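You operate a simulated robot arm through the tools that you are given. There is no shell and no other tool.

You run a simulated two-armed robot. Do the job below in one go: nothing can be reset, and whatever is moved stays where it is left.

## Task
Slot in the two ribs that the tags name and lock each one.
Fine: the red tag names the rib for the red slot, the blue tag the rib for the blue slot; each is locked by the knob of its slot, turned tight.

The check looks at the end state, three seconds after you hand in, the way a careful person would. Anything else that was tipped, shoved, dropped, spilled or broken makes it a failure.

## Robot
Two 7-joint arms with two-finger parallel grippers on one trunk that stands fixed in place. Base frame: the origin is at the foot of the trunk, x ahead of it, y to its left, z up; the work surface is at about z = 500. Lengths are in mm, angles in rad, forces in N, time in s.
The left shoulder is at [30, 119, 760], the right one opposite. With the tool pointing down near the work surface each hand reaches from about 220 to 660 mm from the base axis, measured 20 degrees to its own side. Payload 3.43 kg a hand.
Tool frame (each hand has its own): the origin (TCP) lies between the finger pads and is the grasp point; the fingertips stand 30 mm ahead of it; z points along the fingers, y is the line along which they close. The gripper opens to 94 mm. The fingers are 28 mm wide and 10 mm thick; the gripper's body (50 by 96 mm) begins 55 mm behind the TCP.
Orientation is that of the tool frame in the base frame, as [roll, pitch, yaw] about the fixed x, y, z axes, in that order (R = Rz(yaw) Ry(pitch) Rx(roll)). With the fingers straight down and closing along the base's y, the tool's x points along the base's -x, its y along +y and its z along -z.

## Interface
- The arms move only by the tool arm_command. It takes "left_series", "right_series" or both (then of equal length, played together; a hand with none holds still); each is a list of rows, each a list of 6 numbers: the shift along the tool's x, y, z in cm, then the turn, a rotation vector about the tool's x, y, z in rad. In form: [[dx, dy, dz, ax, ay, az], ...]. A call has 1 to 20 rows; each row shifts and turns the commanded pose from where the row before left it, along the tool's axes as they then stand. "left_claw" and "right_claw" are, for a hand that has rows, the closure, from 0 (fully open) to 1 (shut), set as the call begins (left out, the last holds). Rows are played at 5 a second. More than 50 mm and 0.15 rad between two rows, or a gripper value outside its range, and nothing of the call is played. A pose out of reach is approached as far as the arm can. The call stops where the force on the tool passes 40 N (or 10 N more than at its start, if that is more) or the arm is blocked; 0.2 s more then pass. The fingers move at their own pace (about 72 mm/s each) and stop on an object; they squeeze with about 37 N. The grip force told is the motor's: it shows also when the fingers shut on nothing. Time passes only in rows, and 0.2 s behind the last, so rows that do not move let the fingers close. It gives the time, the measured TCP pose, the force on the tool (base axes), the opening and the grip force at its end, in the units of the frame above (readings bear some noise), with the torque about the TCP (base axes, N m) and any sound that the robot's microphone picked up.
- Cameras (640 x 400 px; columns grow to the right, rows downward): "scene" is now at [29.7, 32.5, 1455.1]; the picture's right is [0.49, -0.87, 0.00], its down [-0.75, -0.42, -0.52] and it looks along [0.45, 0.25, -0.86] (base axes); focal length 309 px, centre (320, 200). "left" rides on the left gripper at [76, -14, -102] in its tool frame; the picture's right is [0.18, 0.98, 0.00], its down [-0.75, 0.14, -0.64] and it looks along [-0.63, 0.12, 0.77] (tool axes); focal length 243 px, centre (320, 200). "right" rides on the right gripper at [76, 14, -102] in its tool frame; the picture's right is [-0.18, 0.98, 0.00], its down [-0.75, -0.14, -0.64] and it looks along [-0.63, -0.12, 0.77] (tool axes); focal length 243 px, centre (320, 200). There is no depth. A picture from a camera that has moved, and an enlarged one, comes with that camera's place and axes in the base frame and with its lens.
- camera(camera): a new picture of that camera. No time passes.
- slide_trunk(by): slides the trunk up (or, below 0, down) by that many mm; the arms and the scene camera ride with it, the base frame stays. It gives what a move gives, with no picture.
- head_to(pan, tilt): turns the head with the scene camera to pan (to the left, within 2.496 rad either way) and tilt (down, from -0.506 to 1.204), counted from straight ahead of the robot. It gives what a move gives.
- enlarge(camera, box): a new picture of the part [left, top, right, bottom] of that camera's present view, enlarged. No time passes.
- hand_in(): hands the job in; it is judged then, once.

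Nothing tells you positions but the pictures and the camera data. Unless the task says otherwise, let go and move clear before handing in.

The tools are called as a command line: name --argument value ..., lists and objects as JSON in quotes. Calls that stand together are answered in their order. arm_command: Moves the arms, as the interface text tells. Its arguments: {"type":"object","properties":{"left_series":{"type":"array"},"left_claw":{"type":"number"},"right_series":{"type":"array"},"right_claw":{"type":"number"}},"required":[]} The other tools are called the same way: slide_trunk (by) slides the trunk up or down; head_to (pan, tilt) turns the head that bears the scene camera; camera (camera) takes a picture; enlarge (camera, box) takes an enlarged picture of a part of a camera's view; hand_in () hands the job in.

At the start:

```text
time: 0.0
left_tcp_pos: [291.3, 371.1, 781.6]
left_tcp_rot: [3.141, -0.001, 3.141]
left_wrist_force: [0.6, 0.3, -0.3]
left_moment: [0.01, -0.01, 0.02]
left_finger_gap: 94.0
left_gripper_force: 0.0
right_tcp_pos: [424.9, 54.5, 810.3]
right_tcp_rot: [-3.141, -0.001, 3.141]
right_wrist_force: [1.2, 1.0, 0.5]
right_moment: [-0.01, -0.01, 0.0]
right_finger_gap: 93.9
right_gripper_force: 0.0
trunk travel left (down, up): [-25.0, 385.0]
head pan, tilt: [0.51, 1.028]
```

scene: 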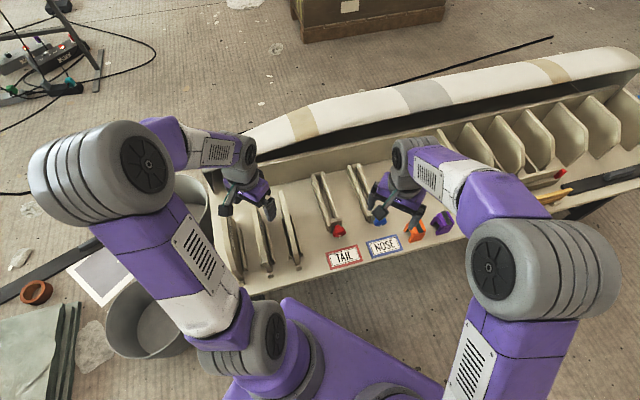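
right: 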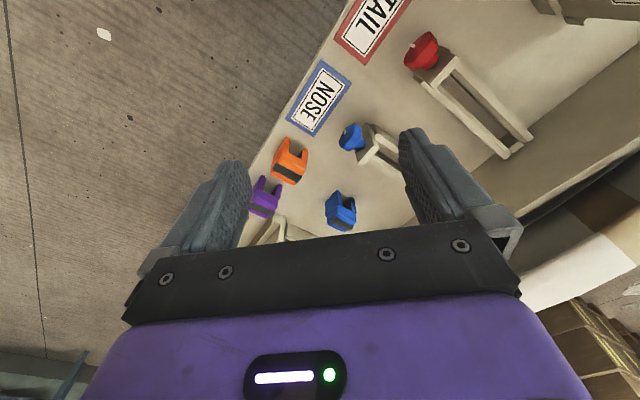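
left: 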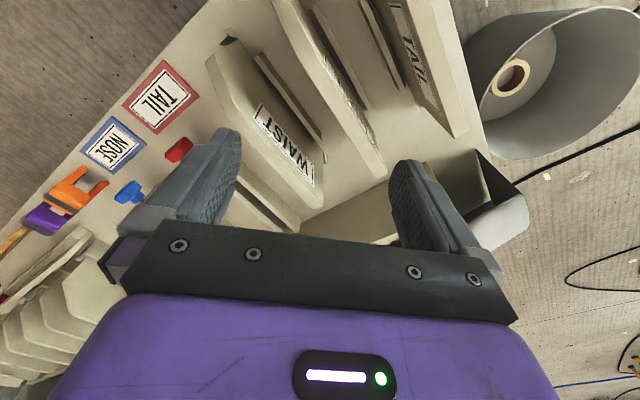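

I see a bench with a red slot (tag TAIL) and a blue slot (tag NOSE), and three labelled ribs standing in a rack under the left hand. I'll look closer with enlarged pictures before moving anything.

enlarge --camera "scene" --box '[200, 130, 480, 305]'

enlarge --camera "left" --box '[80, 0, 540, 240]'

enlarge --camera "right" --box '[220, 0, 640, 260]'

```text
2.29 times, centred on (340, 218) of scene
camera zoom: at [29.7, 32.5, 1455.1], right [0.49, -0.87, 0.0], down [-0.75, -0.42, -0.52], along [0.45, 0.25, -0.86], focal length 707 px, centre (274, 160)
```

zoom: 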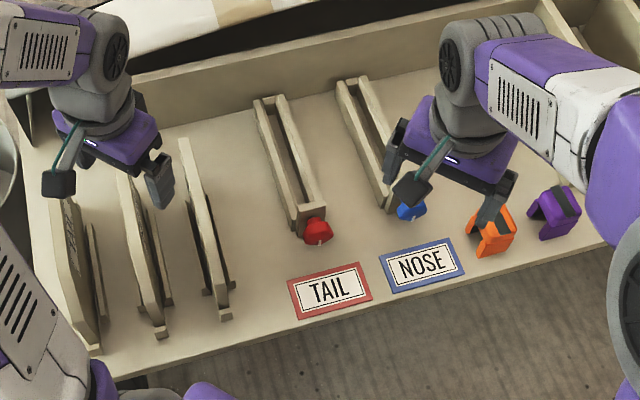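

```text
1.39 times, centred on (310, 120) of left
camera zoom: at [215.5, 358.1, 883.9], right [-0.18, 0.98, 0.0], down [0.75, 0.14, 0.64], along [0.63, 0.12, -0.77], focal length 338 px, centre (334, 311)
```

zoom: 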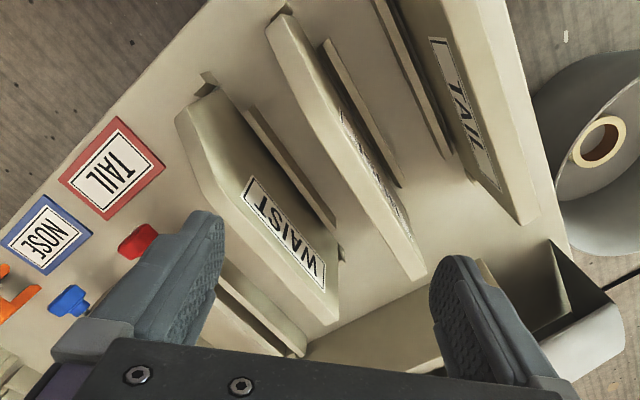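

```text
1.52 times, centred on (430, 130) of right
camera zoom: at [349.1, 68.9, 912.3], right [0.18, 0.98, 0.0], down [0.75, -0.14, 0.64], along [0.63, -0.12, -0.77], focal length 370 px, centre (152, 307)
```

zoom: 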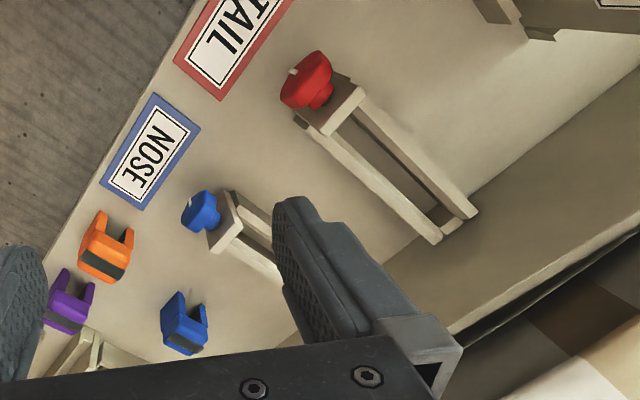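

The red tag reads TAIL and the blue tag NOSE. The rib at the far left reads TAIL and the one nearest the slots reads WAIST, so I need to read the middle one next.

enlarge --camera "left" --box '[250, 0, 490, 150]'

enlarge --camera "left" --box '[190, 20, 350, 120]'

enlarge --camera "scene" --box '[200, 180, 330, 290]'

enlarge --camera "scene" --box '[300, 150, 460, 250]'

enlarge --camera "scene" --box '[440, 60, 640, 230]'

```text
2.67 times, centred on (370, 75) of left
camera zoom: at [215.5, 358.1, 883.9], right [-0.18, 0.98, 0.0], down [0.75, 0.14, 0.64], along [0.63, 0.12, -0.77], focal length 647 px, centre (187, 533)
```

zoom: 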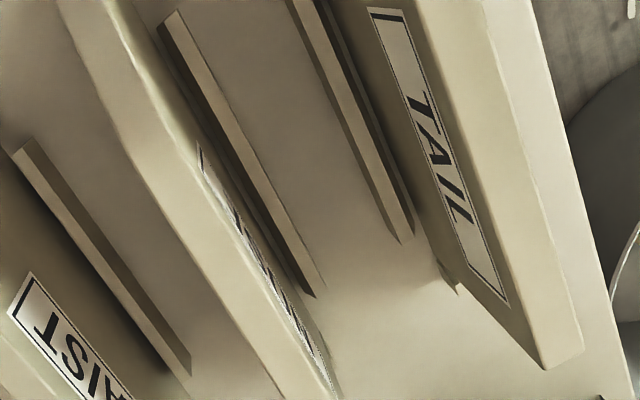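

```text
4.00 times, centred on (270, 70) of left
camera zoom: at [215.5, 358.1, 883.9], right [-0.18, 0.98, 0.0], down [0.75, 0.14, 0.64], along [0.63, 0.12, -0.77], focal length 970 px, centre (520, 720)
```

zoom: 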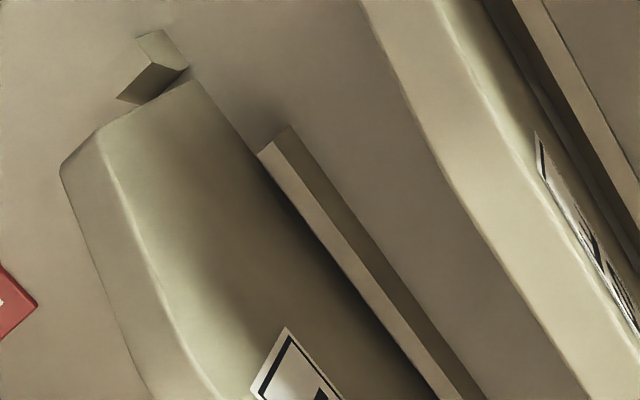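

```text
3.64 times, centred on (265, 235) of scene
camera zoom: at [29.7, 32.5, 1455.1], right [0.49, -0.87, 0.0], down [-0.75, -0.42, -0.52], along [0.45, 0.25, -0.86], focal length 1124 px, centre (520, 73)
```

zoom: 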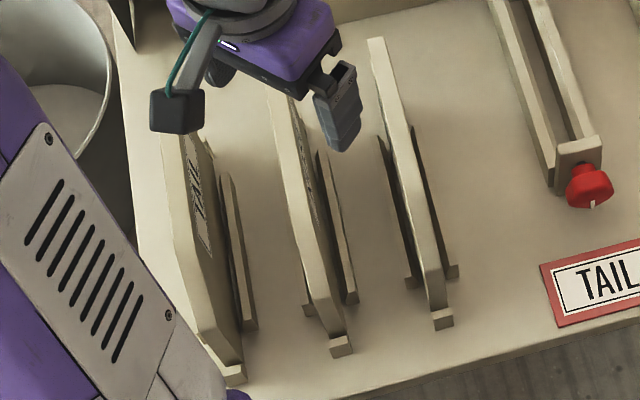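

```text
4.00 times, centred on (380, 200) of scene
camera zoom: at [29.7, 32.5, 1455.1], right [0.49, -0.87, 0.0], down [-0.75, -0.42, -0.52], along [0.45, 0.25, -0.86], focal length 1236 px, centre (80, 200)
```

zoom: 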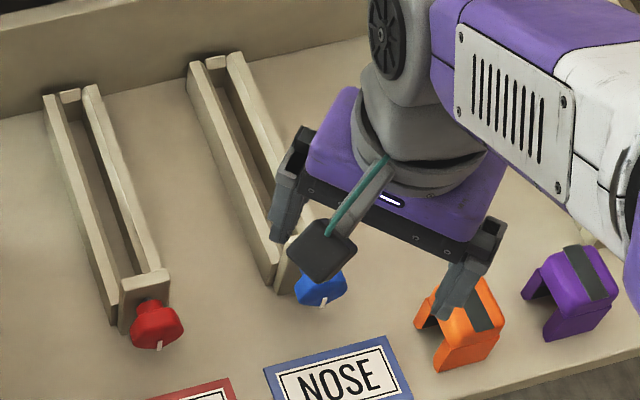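

```text
2.35 times, centred on (540, 145) of scene
camera zoom: at [29.7, 32.5, 1455.1], right [0.49, -0.87, 0.0], down [-0.75, -0.42, -0.52], along [0.45, 0.25, -0.86], focal length 727 px, centre (-198, 329)
```

zoom: 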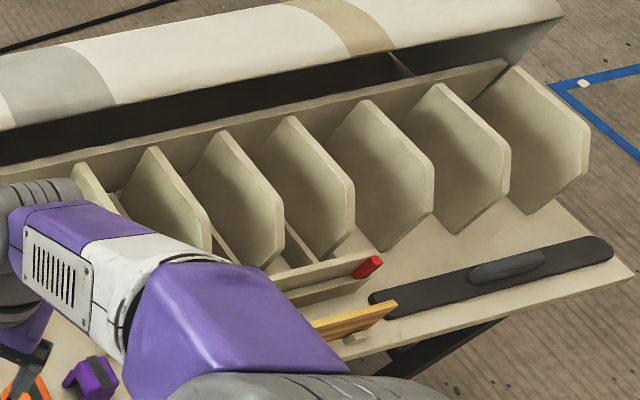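

The middle rib's label can't be read from here. The ribs and slots run at about 45° to the base, so I'll turn the left hand to line up with them and look again.

arm_command --left_series '[[0, 0, 0, 0, 0, -0.131], [0, 0, 0, 0, 0, -0.131], [0, 0, 0, 0, 0, -0.131], [0, 0, 0, 0, 0, -0.131], [0, 0, 0, 0, 0, -0.131], [0, 0, 0, 0, 0, -0.131]]'

camera --camera "left"

camera --camera "scene"

```text
time: 1.4
left_tcp_pos: [292.4, 371.2, 780.8]
left_tcp_rot: [3.141, 0.0, -2.353]
left_wrist_force: [0.5, -0.8, -0.6]
left_moment: [0.01, -0.02, 0.0]
left_finger_gap: 94.2
left_gripper_force: 0.1
right_tcp_pos: [426.2, 56.7, 810.7]
right_tcp_rot: [-3.142, 0.0, 3.141]
right_wrist_force: [0.0, -0.2, 0.1]
right_moment: [0.02, 0.01, -0.01]
right_finger_gap: 94.1
right_gripper_force: 0.0
trunk travel left (down, up): [-25.0, 385.0]
head pan, tilt: [0.51, 1.028]
```

```text
taken
camera left: at [248.4, 308.1, 883.8], right [-0.83, 0.56, 0.0], down [0.43, 0.63, 0.64], along [0.36, 0.53, -0.77], focal length 243 px, centre (320, 200)
```

left: 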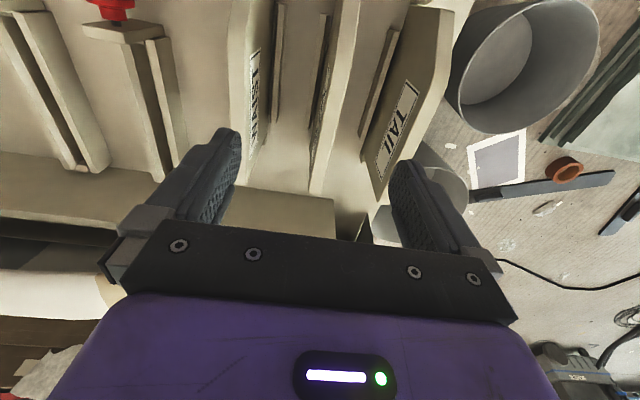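

```text
taken
camera scene: at [29.8, 32.5, 1455.1], right [0.49, -0.87, 0.0], down [-0.75, -0.42, -0.52], along [0.45, 0.25, -0.86], focal length 309 px, centre (320, 200)
```

scene: 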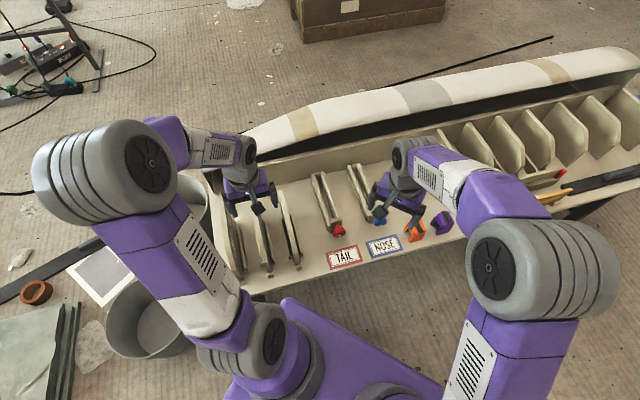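

The hand now lines up with the ribs. I'll zoom in on the labels and on the slot geometry.

enlarge --camera "left" --box '[220, 0, 460, 200]'

enlarge --camera "left" --box '[0, 0, 220, 180]'

```text
2.00 times, centred on (340, 100) of left
camera zoom: at [248.4, 308.1, 883.8], right [-0.83, 0.56, 0.0], down [0.43, 0.63, 0.64], along [0.36, 0.53, -0.77], focal length 485 px, centre (280, 400)
```

zoom: 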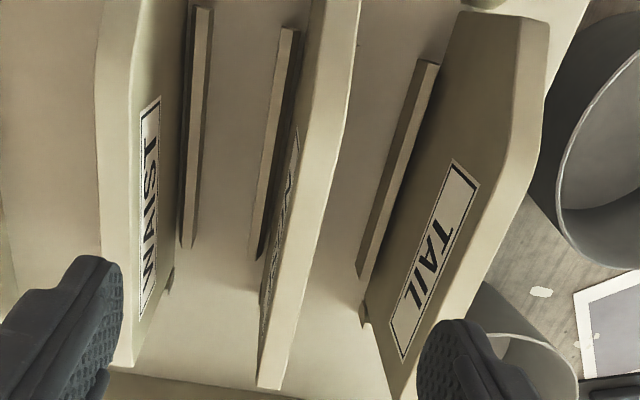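

```text
2.22 times, centred on (110, 90) of left
camera zoom: at [248.4, 308.1, 883.8], right [-0.83, 0.56, 0.0], down [0.43, 0.63, 0.64], along [0.36, 0.53, -0.77], focal length 539 px, centre (787, 444)
```

zoom: 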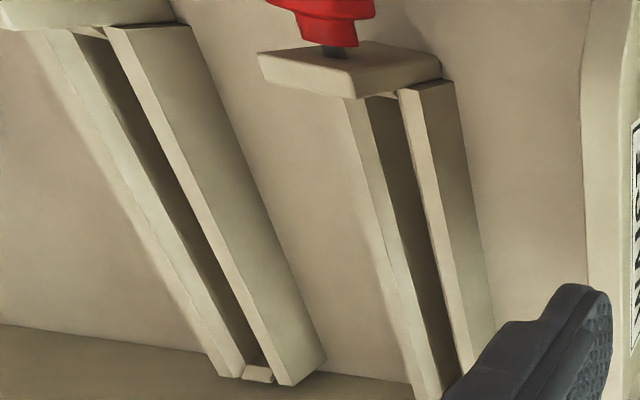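

arm_command --left_series '[[0, -3, 0, 0, 0, 0], [0, -3, 0, 0, 0, 0], [0, -3, 0, 0, 0, 0], [0, -3, 0, 0, 0, 0]]'

camera --camera "left"

enlarge --camera "left" --box '[300, 0, 560, 170]'

enlarge --camera "left" --box '[40, 0, 300, 170]'

```text
time: 2.4
left_tcp_pos: [376.3, 287.6, 781.0]
left_tcp_rot: [3.141, 0.001, -2.355]
left_wrist_force: [0.5, 0.3, -0.5]
left_moment: [-0.03, 0.0, -0.01]
left_finger_gap: 94.0
left_gripper_force: 0.0
right_tcp_pos: [426.0, 56.4, 809.6]
right_tcp_rot: [3.141, -0.001, 3.141]
right_wrist_force: [-0.6, -0.5, 0.5]
right_moment: [0.02, -0.03, 0.0]
right_finger_gap: 94.2
right_gripper_force: 0.1
trunk travel left (down, up): [-25.0, 385.0]
head pan, tilt: [0.51, 1.028]
```

```text
taken
camera left: at [333.2, 223.2, 883.2], right [-0.83, 0.56, 0.0], down [0.43, 0.63, 0.64], along [0.36, 0.53, -0.77], focal length 243 px, centre (320, 200)
```

left: 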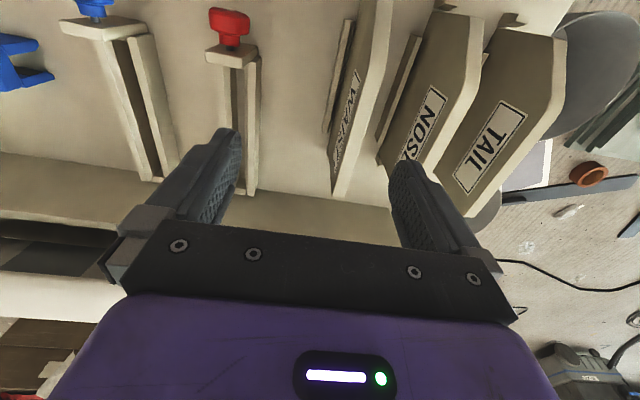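

```text
2.35 times, centred on (430, 85) of left
camera zoom: at [333.2, 223.2, 883.2], right [-0.83, 0.56, 0.0], down [0.43, 0.63, 0.64], along [0.36, 0.53, -0.77], focal length 571 px, centre (61, 471)
```

zoom: 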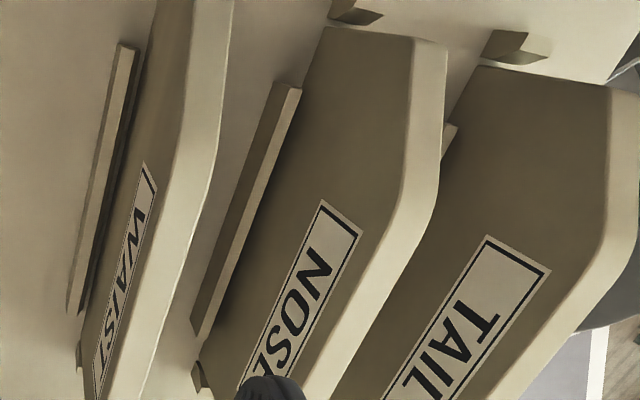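

```text
2.35 times, centred on (170, 85) of left
camera zoom: at [333.2, 223.2, 883.2], right [-0.83, 0.56, 0.0], down [0.43, 0.63, 0.64], along [0.36, 0.53, -0.77], focal length 571 px, centre (673, 471)
```

zoom: 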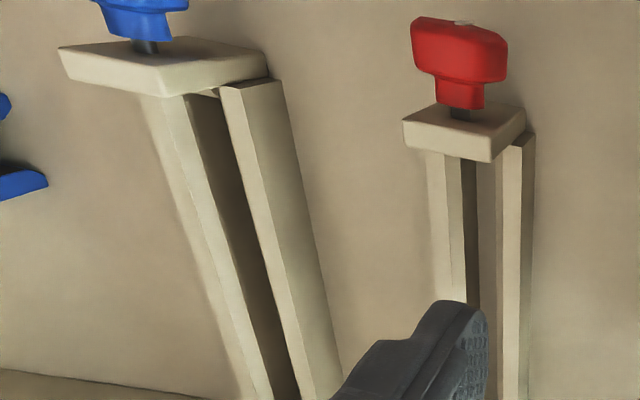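

The middle rib reads NOSE, so the order is WAIST, NOSE, TAIL, with TAIL furthest left. Next I'll measure the ribs, slots and knobs from the scene camera.

enlarge --camera "scene" --box '[190, 160, 330, 290]'

enlarge --camera "scene" --box '[300, 150, 460, 250]'

enlarge --camera "right" --box '[260, 20, 620, 250]'

```text
3.08 times, centred on (260, 225) of scene
camera zoom: at [29.9, 32.4, 1455.1], right [0.49, -0.87, 0.0], down [-0.75, -0.42, -0.52], along [0.45, 0.25, -0.86], focal length 951 px, centre (505, 123)
```

zoom: 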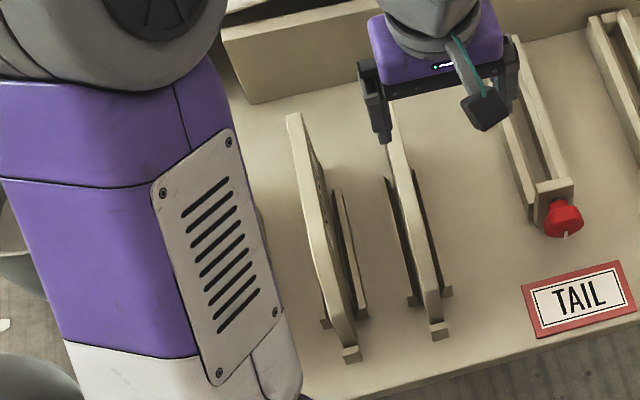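

```text
4.00 times, centred on (380, 200) of scene
camera zoom: at [29.9, 32.4, 1455.1], right [0.49, -0.87, 0.0], down [-0.75, -0.42, -0.52], along [0.45, 0.25, -0.86], focal length 1236 px, centre (80, 200)
```

zoom: 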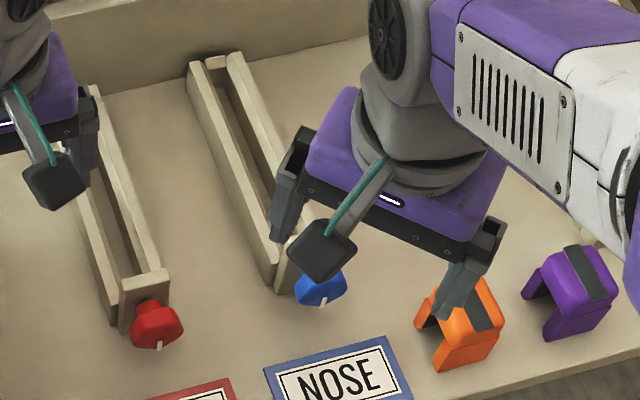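

```text
1.74 times, centred on (440, 135) of right
camera zoom: at [349.3, 68.8, 912.2], right [0.18, 0.98, 0.0], down [0.75, -0.14, 0.64], along [0.63, -0.12, -0.77], focal length 422 px, centre (111, 313)
```

zoom: 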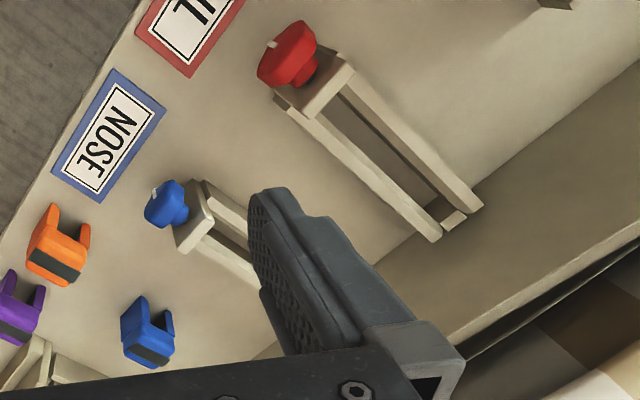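

arm_command --left_series '[[-1.4, -3, 1.6, 0, 0, 0], [-1.4, -3, 1.6, 0, 0, 0], [-1.4, -3, 1.6, 0, 0, 0], [-1.4, 0, 1.6, 0, 0, 0], [-1.4, 0, 1.6, 0, 0, 0]]'

camera --camera "left"

camera --camera "scene"

```text
time: 3.6
left_tcp_pos: [489.8, 274.6, 700.8]
left_tcp_rot: [3.141, -0.003, -2.356]
left_wrist_force: [-0.1, 0.3, 0.5]
left_moment: [0.03, -0.01, -0.01]
left_finger_gap: 94.0
left_gripper_force: 0.0
right_tcp_pos: [427.2, 56.9, 809.7]
right_tcp_rot: [-3.141, -0.001, -3.142]
right_wrist_force: [0.4, -0.9, -0.3]
right_moment: [0.01, -0.01, -0.02]
right_finger_gap: 94.0
right_gripper_force: 0.1
trunk travel left (down, up): [-25.0, 385.0]
head pan, tilt: [0.51, 1.028]
```

```text
taken
camera left: at [447.1, 210.2, 803.0], right [-0.83, 0.56, 0.0], down [0.43, 0.63, 0.64], along [0.36, 0.53, -0.77], focal length 243 px, centre (320, 200)
```

left: 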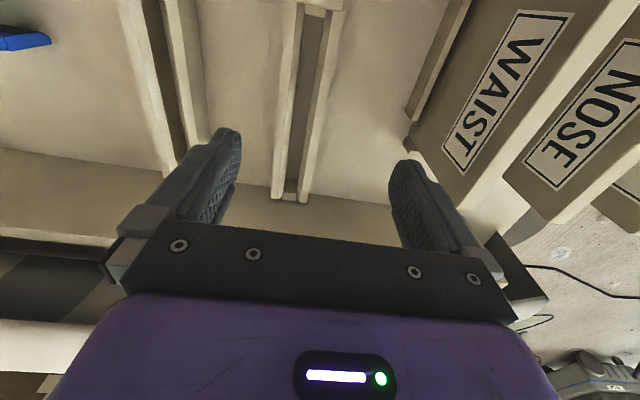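

```text
taken
camera scene: at [29.8, 32.7, 1455.0], right [0.49, -0.87, 0.0], down [-0.75, -0.42, -0.52], along [0.45, 0.25, -0.86], focal length 309 px, centre (320, 200)
```

scene: 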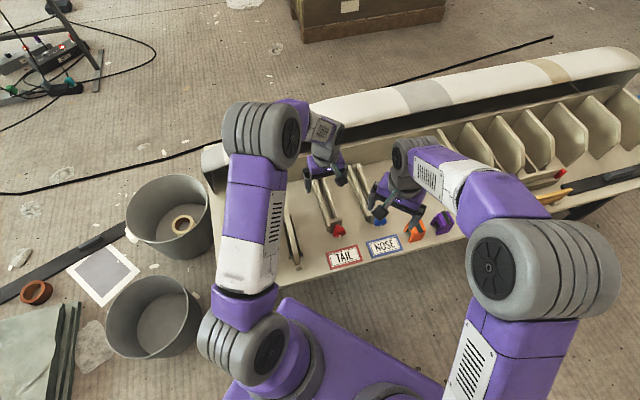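

enlarge --camera "left" --box '[230, 0, 410, 112]'

enlarge --camera "left" --box '[230, 100, 410, 212]'

enlarge --camera "left" --box '[400, 0, 640, 220]'

```text
3.56 times, centred on (320, 56) of left
camera zoom: at [447.1, 210.2, 803.0], right [-0.83, 0.56, 0.0], down [0.43, 0.63, 0.64], along [0.36, 0.53, -0.77], focal length 863 px, centre (320, 712)
```

zoom: 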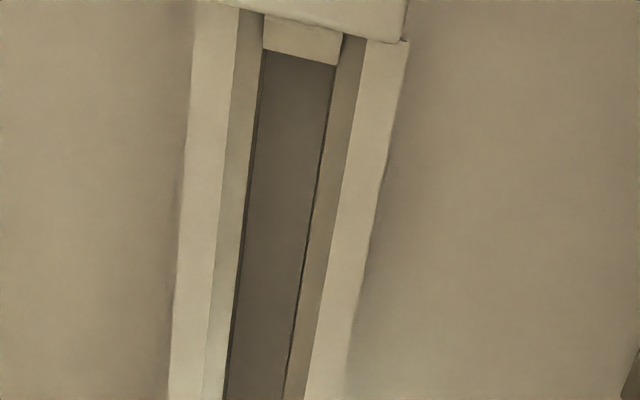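

```text
3.56 times, centred on (320, 156) of left
camera zoom: at [447.1, 210.2, 803.0], right [-0.83, 0.56, 0.0], down [0.43, 0.63, 0.64], along [0.36, 0.53, -0.77], focal length 863 px, centre (320, 356)
```

zoom: 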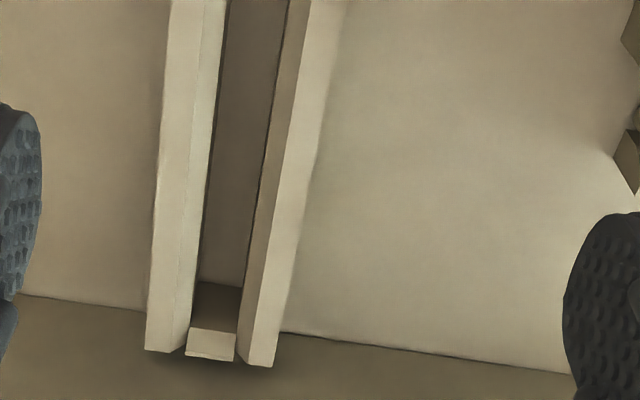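

```text
1.82 times, centred on (520, 110) of left
camera zoom: at [447.1, 210.2, 803.0], right [-0.83, 0.56, 0.0], down [0.43, 0.63, 0.64], along [0.36, 0.53, -0.77], focal length 441 px, centre (-44, 364)
```

zoom: 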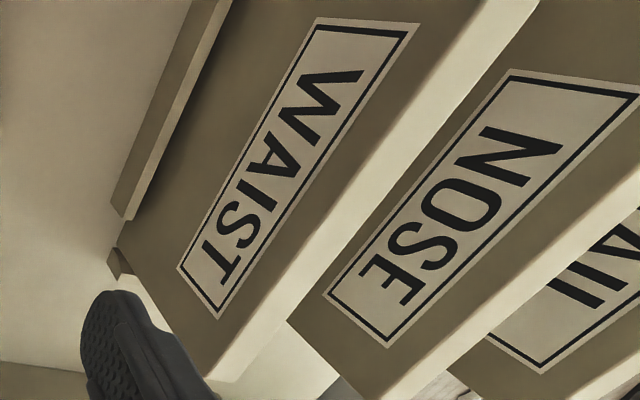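

I'll bring the left hand back over the NOSE rib, staying high, to measure it. The right hand turns to the same heading so its camera can look at the slots and knobs.

arm_command --left_series '[[0, 0, -4.5, 0, 0, 0], [0.8, 2.8, 0, 0, 0, 0], [0.8, 2.8, 0, 0, 0, 0], [0.8, 2.8, 0, 0, 0, 0], [0.8, 2.8, 0, 0, 0, 0], [0.8, 2.8, 0, 0, 0, 0], [0.8, 2.8, 0, 0, 0, 0], [0.8, 2.8, 0, 0, 0, 0], [0.8, 2.6, 0, 0, 0, 0]]' --right_series '[[0, 0, 0, 0, 0, 0], [0, 0, 0, 0, 0, -0.131], [0, 0, 0, 0, 0, -0.131], [0, 0, 0, 0, 0, -0.131], [0, 0, 0, 0, 0, -0.131], [0, 0, 0, 0, 0, -0.131], [0, 0, 0, 0, 0, -0.131], [0, 0, 0, 0, 0, 0], [0, 0, 0, 0, 0, 0]]'

camera --camera "left"

camera --camera "right"

camera --camera "scene"

```text
time: 5.6
left_tcp_pos: [287.6, 384.6, 747.6]
left_tcp_rot: [3.141, 0.001, -2.354]
left_wrist_force: [0.2, 0.3, 0.6]
left_moment: [-0.01, 0.03, 0.0]
left_finger_gap: 94.0
left_gripper_force: 0.1
right_tcp_pos: [425.3, 56.9, 810.4]
right_tcp_rot: [-3.141, 0.0, -2.351]
right_wrist_force: [-0.2, -0.2, -0.1]
right_moment: [0.0, -0.01, 0.02]
right_finger_gap: 94.3
right_gripper_force: 0.0
trunk travel left (down, up): [-25.0, 385.0]
head pan, tilt: [0.51, 1.028]
```

```text
taken
camera left: at [243.3, 321.1, 849.9], right [-0.83, 0.56, 0.0], down [0.43, 0.63, 0.64], along [0.36, 0.53, -0.77], focal length 243 px, centre (320, 200)
```

left: 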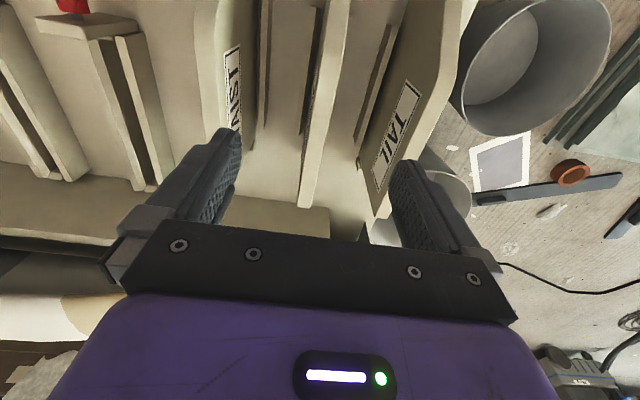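

```text
taken
camera right: at [361.3, 11.0, 912.3], right [-0.57, 0.82, 0.0], down [0.63, 0.43, 0.64], along [0.53, 0.36, -0.77], focal length 243 px, centre (320, 200)
```

right: 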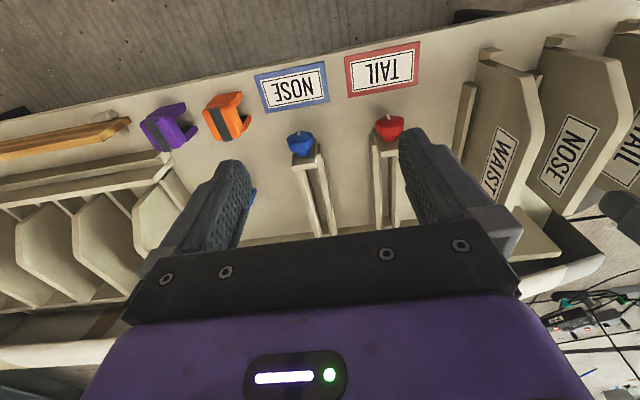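

```text
taken
camera scene: at [29.6, 32.6, 1455.1], right [0.49, -0.87, 0.0], down [-0.75, -0.42, -0.52], along [0.45, 0.25, -0.86], focal length 309 px, centre (320, 200)
```

scene: 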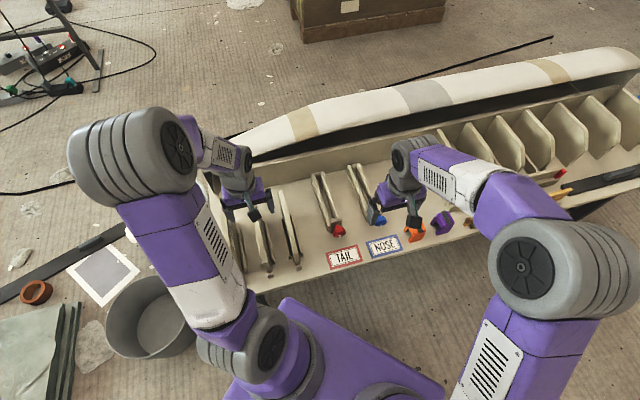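

enlarge --camera "right" --box '[430, 20, 640, 220]'

enlarge --camera "right" --box '[260, 90, 420, 240]'

enlarge --camera "left" --box '[220, 0, 460, 220]'

enlarge --camera "scene" --box '[300, 155, 400, 245]'

```text
2.00 times, centred on (535, 120) of right
camera zoom: at [361.3, 11.0, 912.3], right [-0.57, 0.82, 0.0], down [0.63, 0.43, 0.64], along [0.53, 0.36, -0.77], focal length 485 px, centre (-110, 360)
```

zoom: 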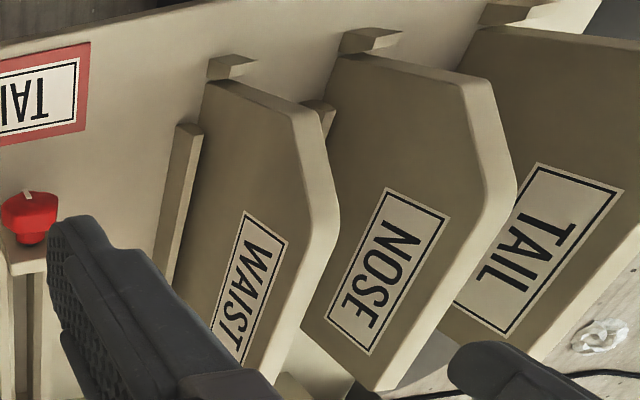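

```text
2.67 times, centred on (340, 165) of right
camera zoom: at [361.3, 11.0, 912.3], right [-0.57, 0.82, 0.0], down [0.63, 0.43, 0.64], along [0.53, 0.36, -0.77], focal length 647 px, centre (267, 293)
```

zoom: 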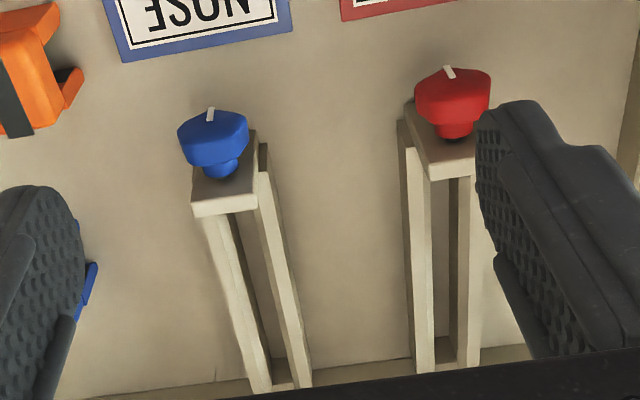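

```text
1.82 times, centred on (340, 110) of left
camera zoom: at [243.3, 321.1, 849.9], right [-0.83, 0.56, 0.0], down [0.43, 0.63, 0.64], along [0.36, 0.53, -0.77], focal length 441 px, centre (284, 364)
```

zoom: 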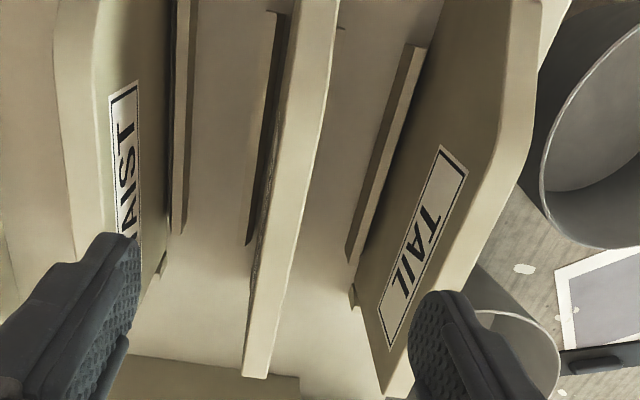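

```text
4.44 times, centred on (350, 200) of scene
camera zoom: at [29.6, 32.6, 1455.1], right [0.49, -0.87, 0.0], down [-0.75, -0.42, -0.52], along [0.45, 0.25, -0.86], focal length 1374 px, centre (187, 200)
```

zoom: 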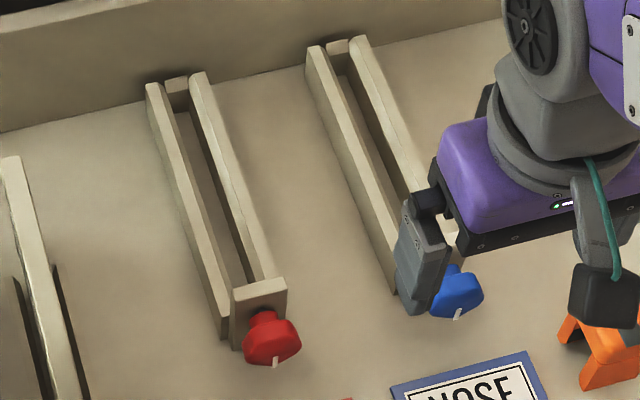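

The NOSE rib's top looks to be near z≈640, at about u≈-70 along the bench (that is, x≈288, y≈386). I'll drop the left hand to just above it and check that it is centred.

arm_command --left_series '[[0, 0, 3, 0, 0, 0], [0, 0, 2.5, 0, 0, 0], [0, 0, 0, 0, 0, 0]]'

camera --camera "left"

enlarge --camera "left" --box '[220, 100, 420, 225]'

enlarge --camera "left" --box '[240, 0, 400, 100]'

enlarge --camera "scene" --box '[200, 160, 310, 290]'

```text
time: 6.4
left_tcp_pos: [286.7, 384.7, 691.8]
left_tcp_rot: [-3.14, -0.001, -2.355]
left_wrist_force: [-0.4, 0.0, 0.3]
left_moment: [-0.04, 0.0, 0.03]
left_finger_gap: 94.0
left_gripper_force: 0.2
right_tcp_pos: [425.0, 56.7, 809.5]
right_tcp_rot: [-3.141, -0.001, -2.355]
right_wrist_force: [-0.4, -0.3, 0.8]
right_moment: [0.0, 0.0, -0.01]
right_finger_gap: 93.9
right_gripper_force: 0.1
trunk travel left (down, up): [-25.0, 385.0]
head pan, tilt: [0.51, 1.028]
```

```text
taken
camera left: at [243.6, 321.1, 794.6], right [-0.83, 0.56, 0.0], down [0.43, 0.63, 0.64], along [0.36, 0.53, -0.77], focal length 243 px, centre (320, 200)
```

left: 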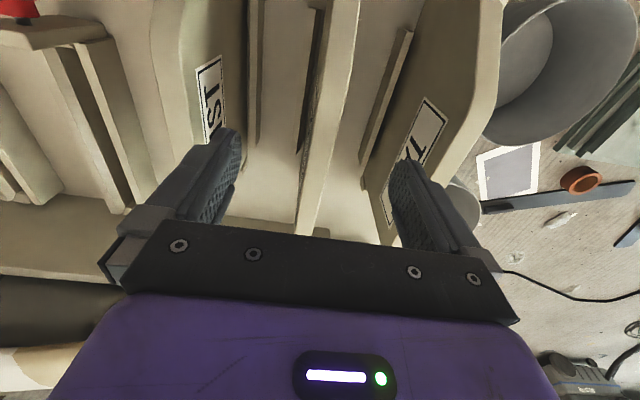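

```text
3.20 times, centred on (320, 162) of left
camera zoom: at [243.6, 321.1, 794.6], right [-0.83, 0.56, 0.0], down [0.43, 0.63, 0.64], along [0.36, 0.53, -0.77], focal length 776 px, centre (320, 320)
```

zoom: 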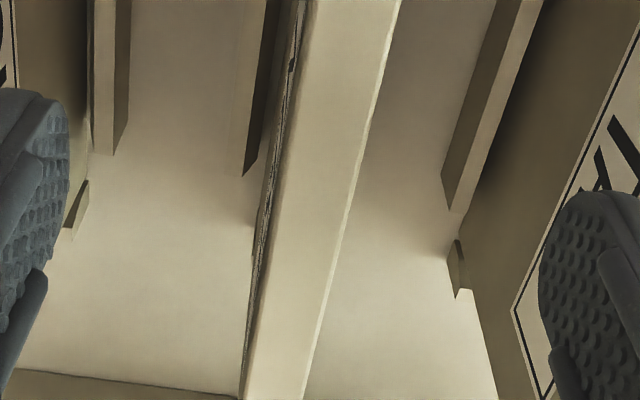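

```text
4.00 times, centred on (320, 50) of left
camera zoom: at [243.6, 321.1, 794.6], right [-0.83, 0.56, 0.0], down [0.43, 0.63, 0.64], along [0.36, 0.53, -0.77], focal length 970 px, centre (320, 800)
```

zoom: 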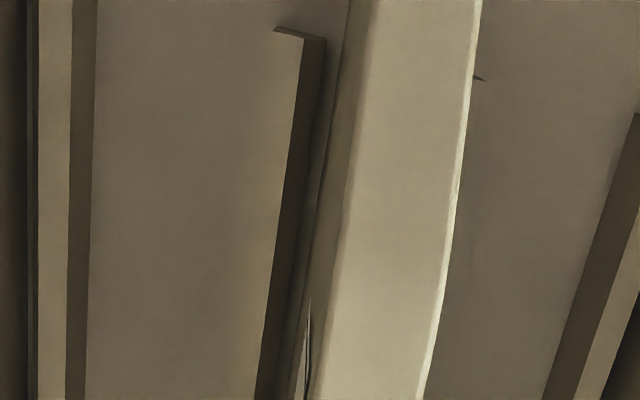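

```text
3.08 times, centred on (255, 225) of scene
camera zoom: at [29.8, 32.5, 1455.1], right [0.49, -0.87, 0.0], down [-0.75, -0.42, -0.52], along [0.45, 0.25, -0.86], focal length 951 px, centre (520, 123)
```

zoom: 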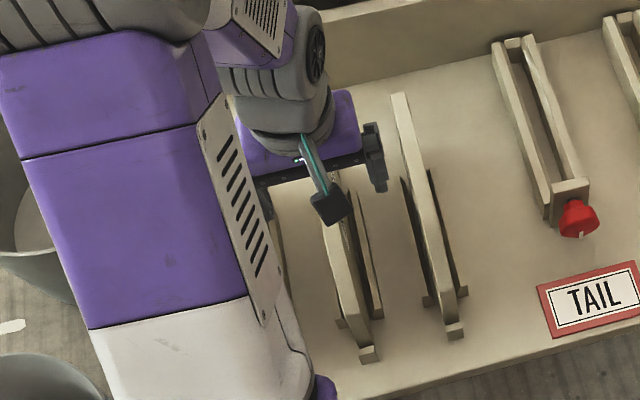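

The rib top is within about 1 mm of centre between the fingers and parallel to the hand. I'll lower to grasp height, then close.

arm_command --left_series '[[0, 0.12, 2.0, 0, 0, 0], [0, 0, 2.0, 0, 0, 0], [0, 0, 2.0, 0, 0, 0], [0, 0, 1.5, 0, 0, 0], [0, 0, 0, 0, 0, 0]]'

camera --camera "left"

enlarge --camera "scene" --box '[200, 160, 310, 290]'

```text
time: 7.6
left_tcp_pos: [285.6, 385.6, 616.5]
left_tcp_rot: [3.141, 0.002, -2.355]
left_wrist_force: [-0.6, 0.3, 0.0]
left_moment: [0.02, -0.01, 0.01]
left_finger_gap: 94.2
left_gripper_force: 0.1
right_tcp_pos: [426.3, 57.7, 810.7]
right_tcp_rot: [-3.14, 0.0, -2.356]
right_wrist_force: [0.1, 0.1, 0.2]
right_moment: [0.01, 0.0, 0.01]
right_finger_gap: 93.7
right_gripper_force: 0.0
trunk travel left (down, up): [-25.0, 385.0]
head pan, tilt: [0.51, 1.028]
```

```text
taken
camera left: at [242.6, 322.0, 719.6], right [-0.83, 0.56, 0.0], down [0.43, 0.63, 0.64], along [0.36, 0.53, -0.77], focal length 243 px, centre (320, 200)
```

left: 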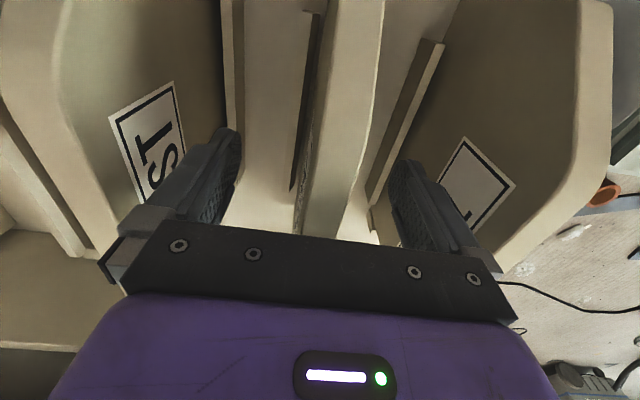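

```text
3.08 times, centred on (255, 225) of scene
camera zoom: at [29.8, 32.5, 1455.1], right [0.49, -0.87, 0.0], down [-0.75, -0.42, -0.52], along [0.45, 0.25, -0.86], focal length 951 px, centre (520, 123)
```

zoom: 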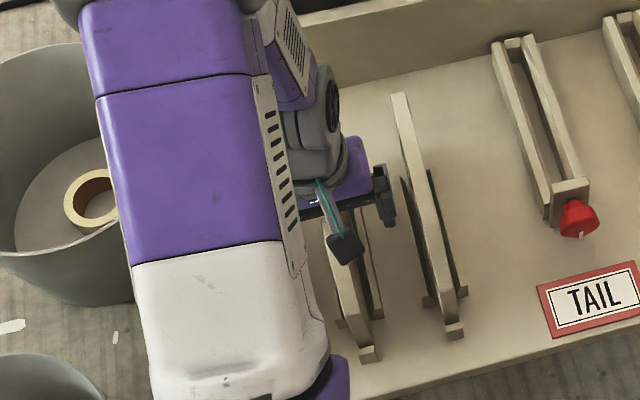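

arm_command --left_series '[[0, 0, 0, 0, 0, 0], [0, 0, 0, 0, 0, 0], [0, 0, 0, 0, 0, 0], [0, 0, 0, 0, 0, 0], [0, 0, 0, 0, 0, 0]]' --left_claw 1.0

camera --camera "left"

```text
time: 8.8
left_tcp_pos: [286.3, 385.5, 616.8]
left_tcp_rot: [-3.14, -0.001, -2.356]
left_wrist_force: [0.4, -1.2, 0.2]
left_moment: [-0.04, -0.08, -0.01]
left_finger_gap: 20.0
left_gripper_force: 37.8
right_tcp_pos: [426.7, 56.4, 811.0]
right_tcp_rot: [-3.141, 0.0, -2.355]
right_wrist_force: [0.9, -0.2, -0.7]
right_moment: [0.03, 0.04, 0.0]
right_finger_gap: 94.0
right_gripper_force: 0.1
trunk travel left (down, up): [-25.0, 385.0]
head pan, tilt: [0.51, 1.028]
```

```text
taken
camera left: at [242.6, 321.9, 719.8], right [-0.83, 0.56, 0.0], down [0.43, 0.63, 0.64], along [0.36, 0.53, -0.77], focal length 243 px, centre (320, 200)
```

left: 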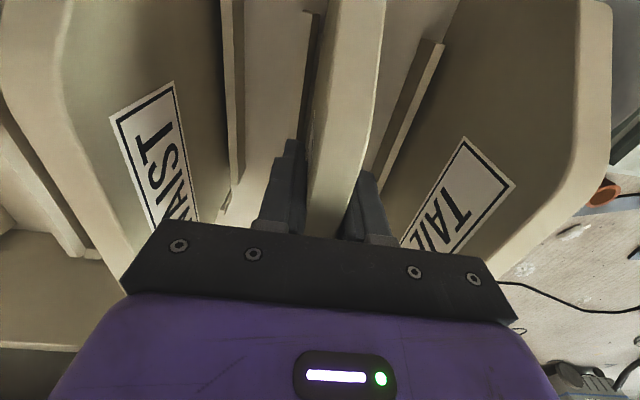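

The rib is held and measures 20 mm thick. I'll lift it a little and check the force and the view.

arm_command --left_series '[[0, 0, -1, 0, 0, 0], [0, 0, -1, 0, 0, 0], [0, 0, -1, 0, 0, 0], [0, 0, -1, 0, 0, 0], [0, 0, 0, 0, 0, 0]]'

camera --camera "left"

camera --camera "right"

enlarge --camera "scene" --box '[200, 140, 310, 290]'

```text
time: 10.0
left_tcp_pos: [286.8, 385.1, 656.9]
left_tcp_rot: [-3.141, 0.0, -2.353]
left_wrist_force: [-0.3, -0.2, -3.1]
left_moment: [-0.05, 0.03, -0.03]
left_finger_gap: 20.2
left_gripper_force: 36.7
right_tcp_pos: [424.8, 56.9, 809.3]
right_tcp_rot: [-3.141, 0.001, -2.354]
right_wrist_force: [-0.2, 0.6, -0.2]
right_moment: [0.02, 0.02, -0.03]
right_finger_gap: 93.9
right_gripper_force: 0.1
trunk travel left (down, up): [-25.0, 385.0]
head pan, tilt: [0.51, 1.028]
```

```text
taken
camera left: at [242.8, 321.6, 759.2], right [-0.83, 0.56, 0.0], down [0.43, 0.63, 0.64], along [0.36, 0.53, -0.77], focal length 243 px, centre (320, 200)
```

left: 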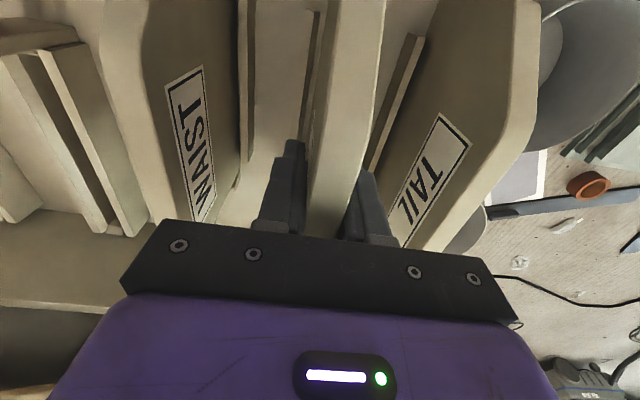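

```text
taken
camera right: at [361.4, 11.1, 912.2], right [-0.57, 0.82, 0.0], down [0.63, 0.43, 0.64], along [0.53, 0.36, -0.77], focal length 243 px, centre (320, 200)
```

right: 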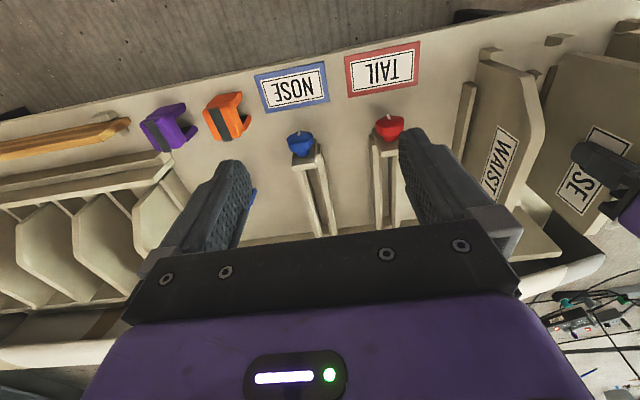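

```text
2.67 times, centred on (255, 215) of scene
camera zoom: at [29.9, 32.7, 1455.0], right [0.49, -0.87, 0.0], down [-0.75, -0.42, -0.52], along [0.45, 0.25, -0.86], focal length 824 px, centre (493, 160)
```

zoom: 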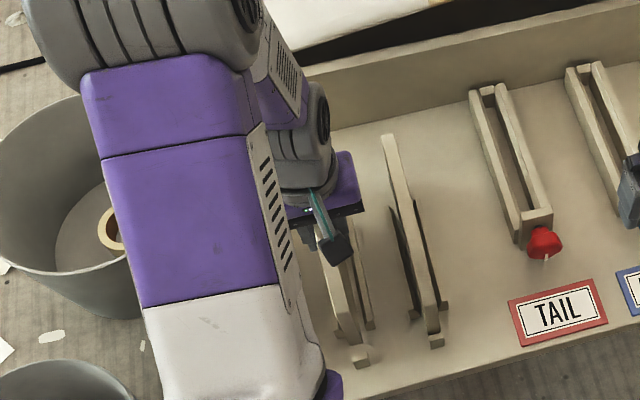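

The rib came free, weighing about 3 N. I'll lift it well above the WAIST rib before carrying it across.

arm_command --left_series '[[0, 0, -3, 0, 0, 0], [0, 0, -3.5, 0, 0, 0], [0, 0, -3.5, 0, 0, 0], [0, 0, -3.5, 0, 0, 0], [0, 0, 0, 0, 0, 0]]'

camera --camera "left"

camera --camera "scene"

```text
time: 11.2
left_tcp_pos: [285.7, 386.0, 791.5]
left_tcp_rot: [3.141, -0.001, -2.354]
left_wrist_force: [-1.0, 0.9, -3.0]
left_moment: [-0.01, 0.05, 0.02]
left_finger_gap: 20.1
left_gripper_force: 37.0
right_tcp_pos: [426.5, 57.5, 810.1]
right_tcp_rot: [-3.14, 0.0, -2.355]
right_wrist_force: [-0.5, -0.1, -0.2]
right_moment: [0.02, 0.02, 0.01]
right_finger_gap: 94.2
right_gripper_force: 0.1
trunk travel left (down, up): [-25.0, 385.0]
head pan, tilt: [0.51, 1.028]
```

```text
taken
camera left: at [242.9, 322.6, 894.5], right [-0.83, 0.56, 0.0], down [0.43, 0.63, 0.64], along [0.36, 0.53, -0.77], focal length 243 px, centre (320, 200)
```

left: 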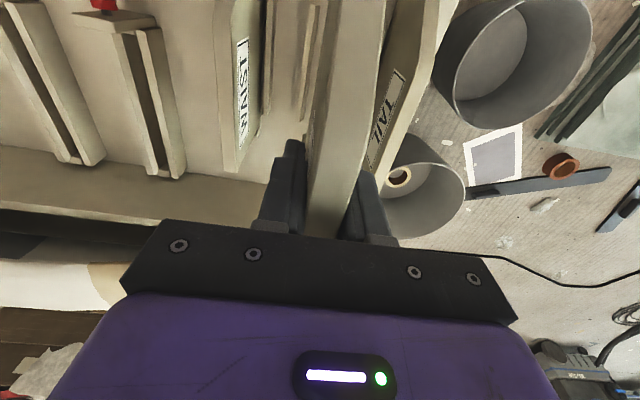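

```text
taken
camera scene: at [29.8, 32.8, 1455.0], right [0.49, -0.87, 0.0], down [-0.75, -0.42, -0.52], along [0.45, 0.25, -0.86], focal length 309 px, centre (320, 200)
```

scene: 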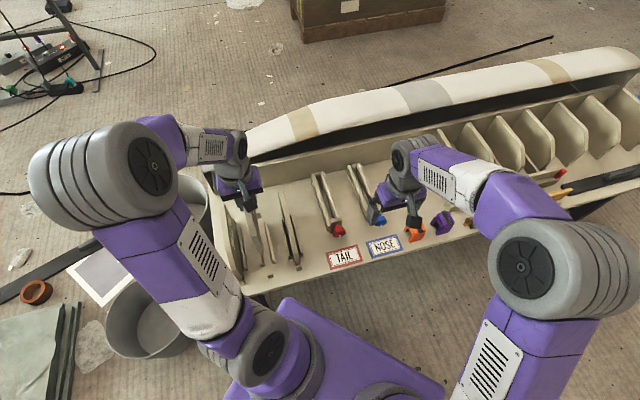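

The rib is clear of everything. I'll move the right arm out of the way to its own side while the left carries the rib across, high above WAIST.

arm_command --left_series '[[0, -3, 0, 0, 0, 0], [0, -4, 0, 0, 0, 0], [0, -4, 0, 0, 0, 0], [0, -4, 0, 0, 0, 0], [0, -4, 0, 0, 0, 0], [0, 0, 0, 0, 0, 0]]' --right_series '[[3.58, -2.28, 0, 0, 0, 0], [3.58, -2.28, 0, 0, 0, 0], [3.58, -2.28, 0, 0, 0, 0], [3.58, -2.28, 0, 0, 0, 0], [3.58, -2.28, 0, 0, 0, 0], [0, 0, 0, 0, 0, 0]]'

camera --camera "left"

camera --camera "scene"

camera --camera "right"

```text
time: 12.6
left_tcp_pos: [421.8, 251.3, 793.2]
left_tcp_rot: [3.14, 0.0, -2.354]
left_wrist_force: [0.4, -0.1, -2.8]
left_moment: [0.01, 0.05, 0.02]
left_finger_gap: 19.9
left_gripper_force: 37.3
right_tcp_pos: [379.3, -152.9, 810.3]
right_tcp_rot: [-3.142, 0.0, -2.356]
right_wrist_force: [-0.4, -0.2, -0.6]
right_moment: [0.01, 0.02, -0.01]
right_finger_gap: 93.9
right_gripper_force: 0.1
trunk travel left (down, up): [-25.0, 385.0]
head pan, tilt: [0.51, 1.028]
```

```text
taken
camera left: at [378.0, 187.8, 894.7], right [-0.83, 0.56, 0.0], down [0.43, 0.63, 0.64], along [0.36, 0.53, -0.77], focal length 243 px, centre (320, 200)
```

left: 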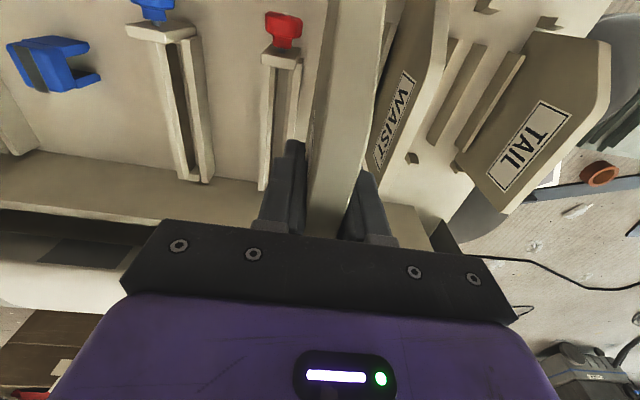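

```text
taken
camera scene: at [30.0, 32.4, 1455.1], right [0.49, -0.87, 0.0], down [-0.75, -0.42, -0.52], along [0.45, 0.25, -0.86], focal length 309 px, centre (320, 200)
```

scene: 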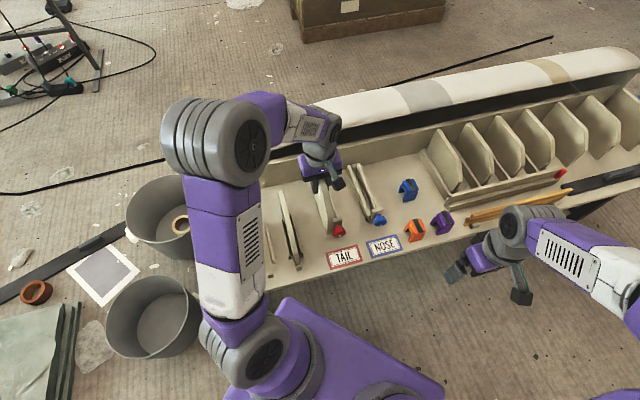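

```text
taken
camera right: at [315.3, -197.0, 913.0], right [-0.57, 0.82, 0.0], down [0.63, 0.43, 0.64], along [0.53, 0.36, -0.77], focal length 243 px, centre (320, 200)
```

right: 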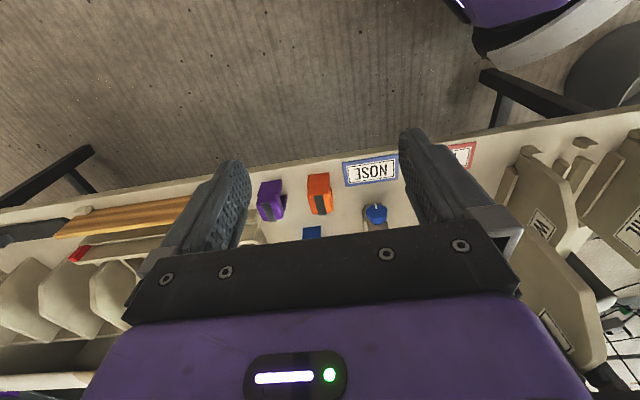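

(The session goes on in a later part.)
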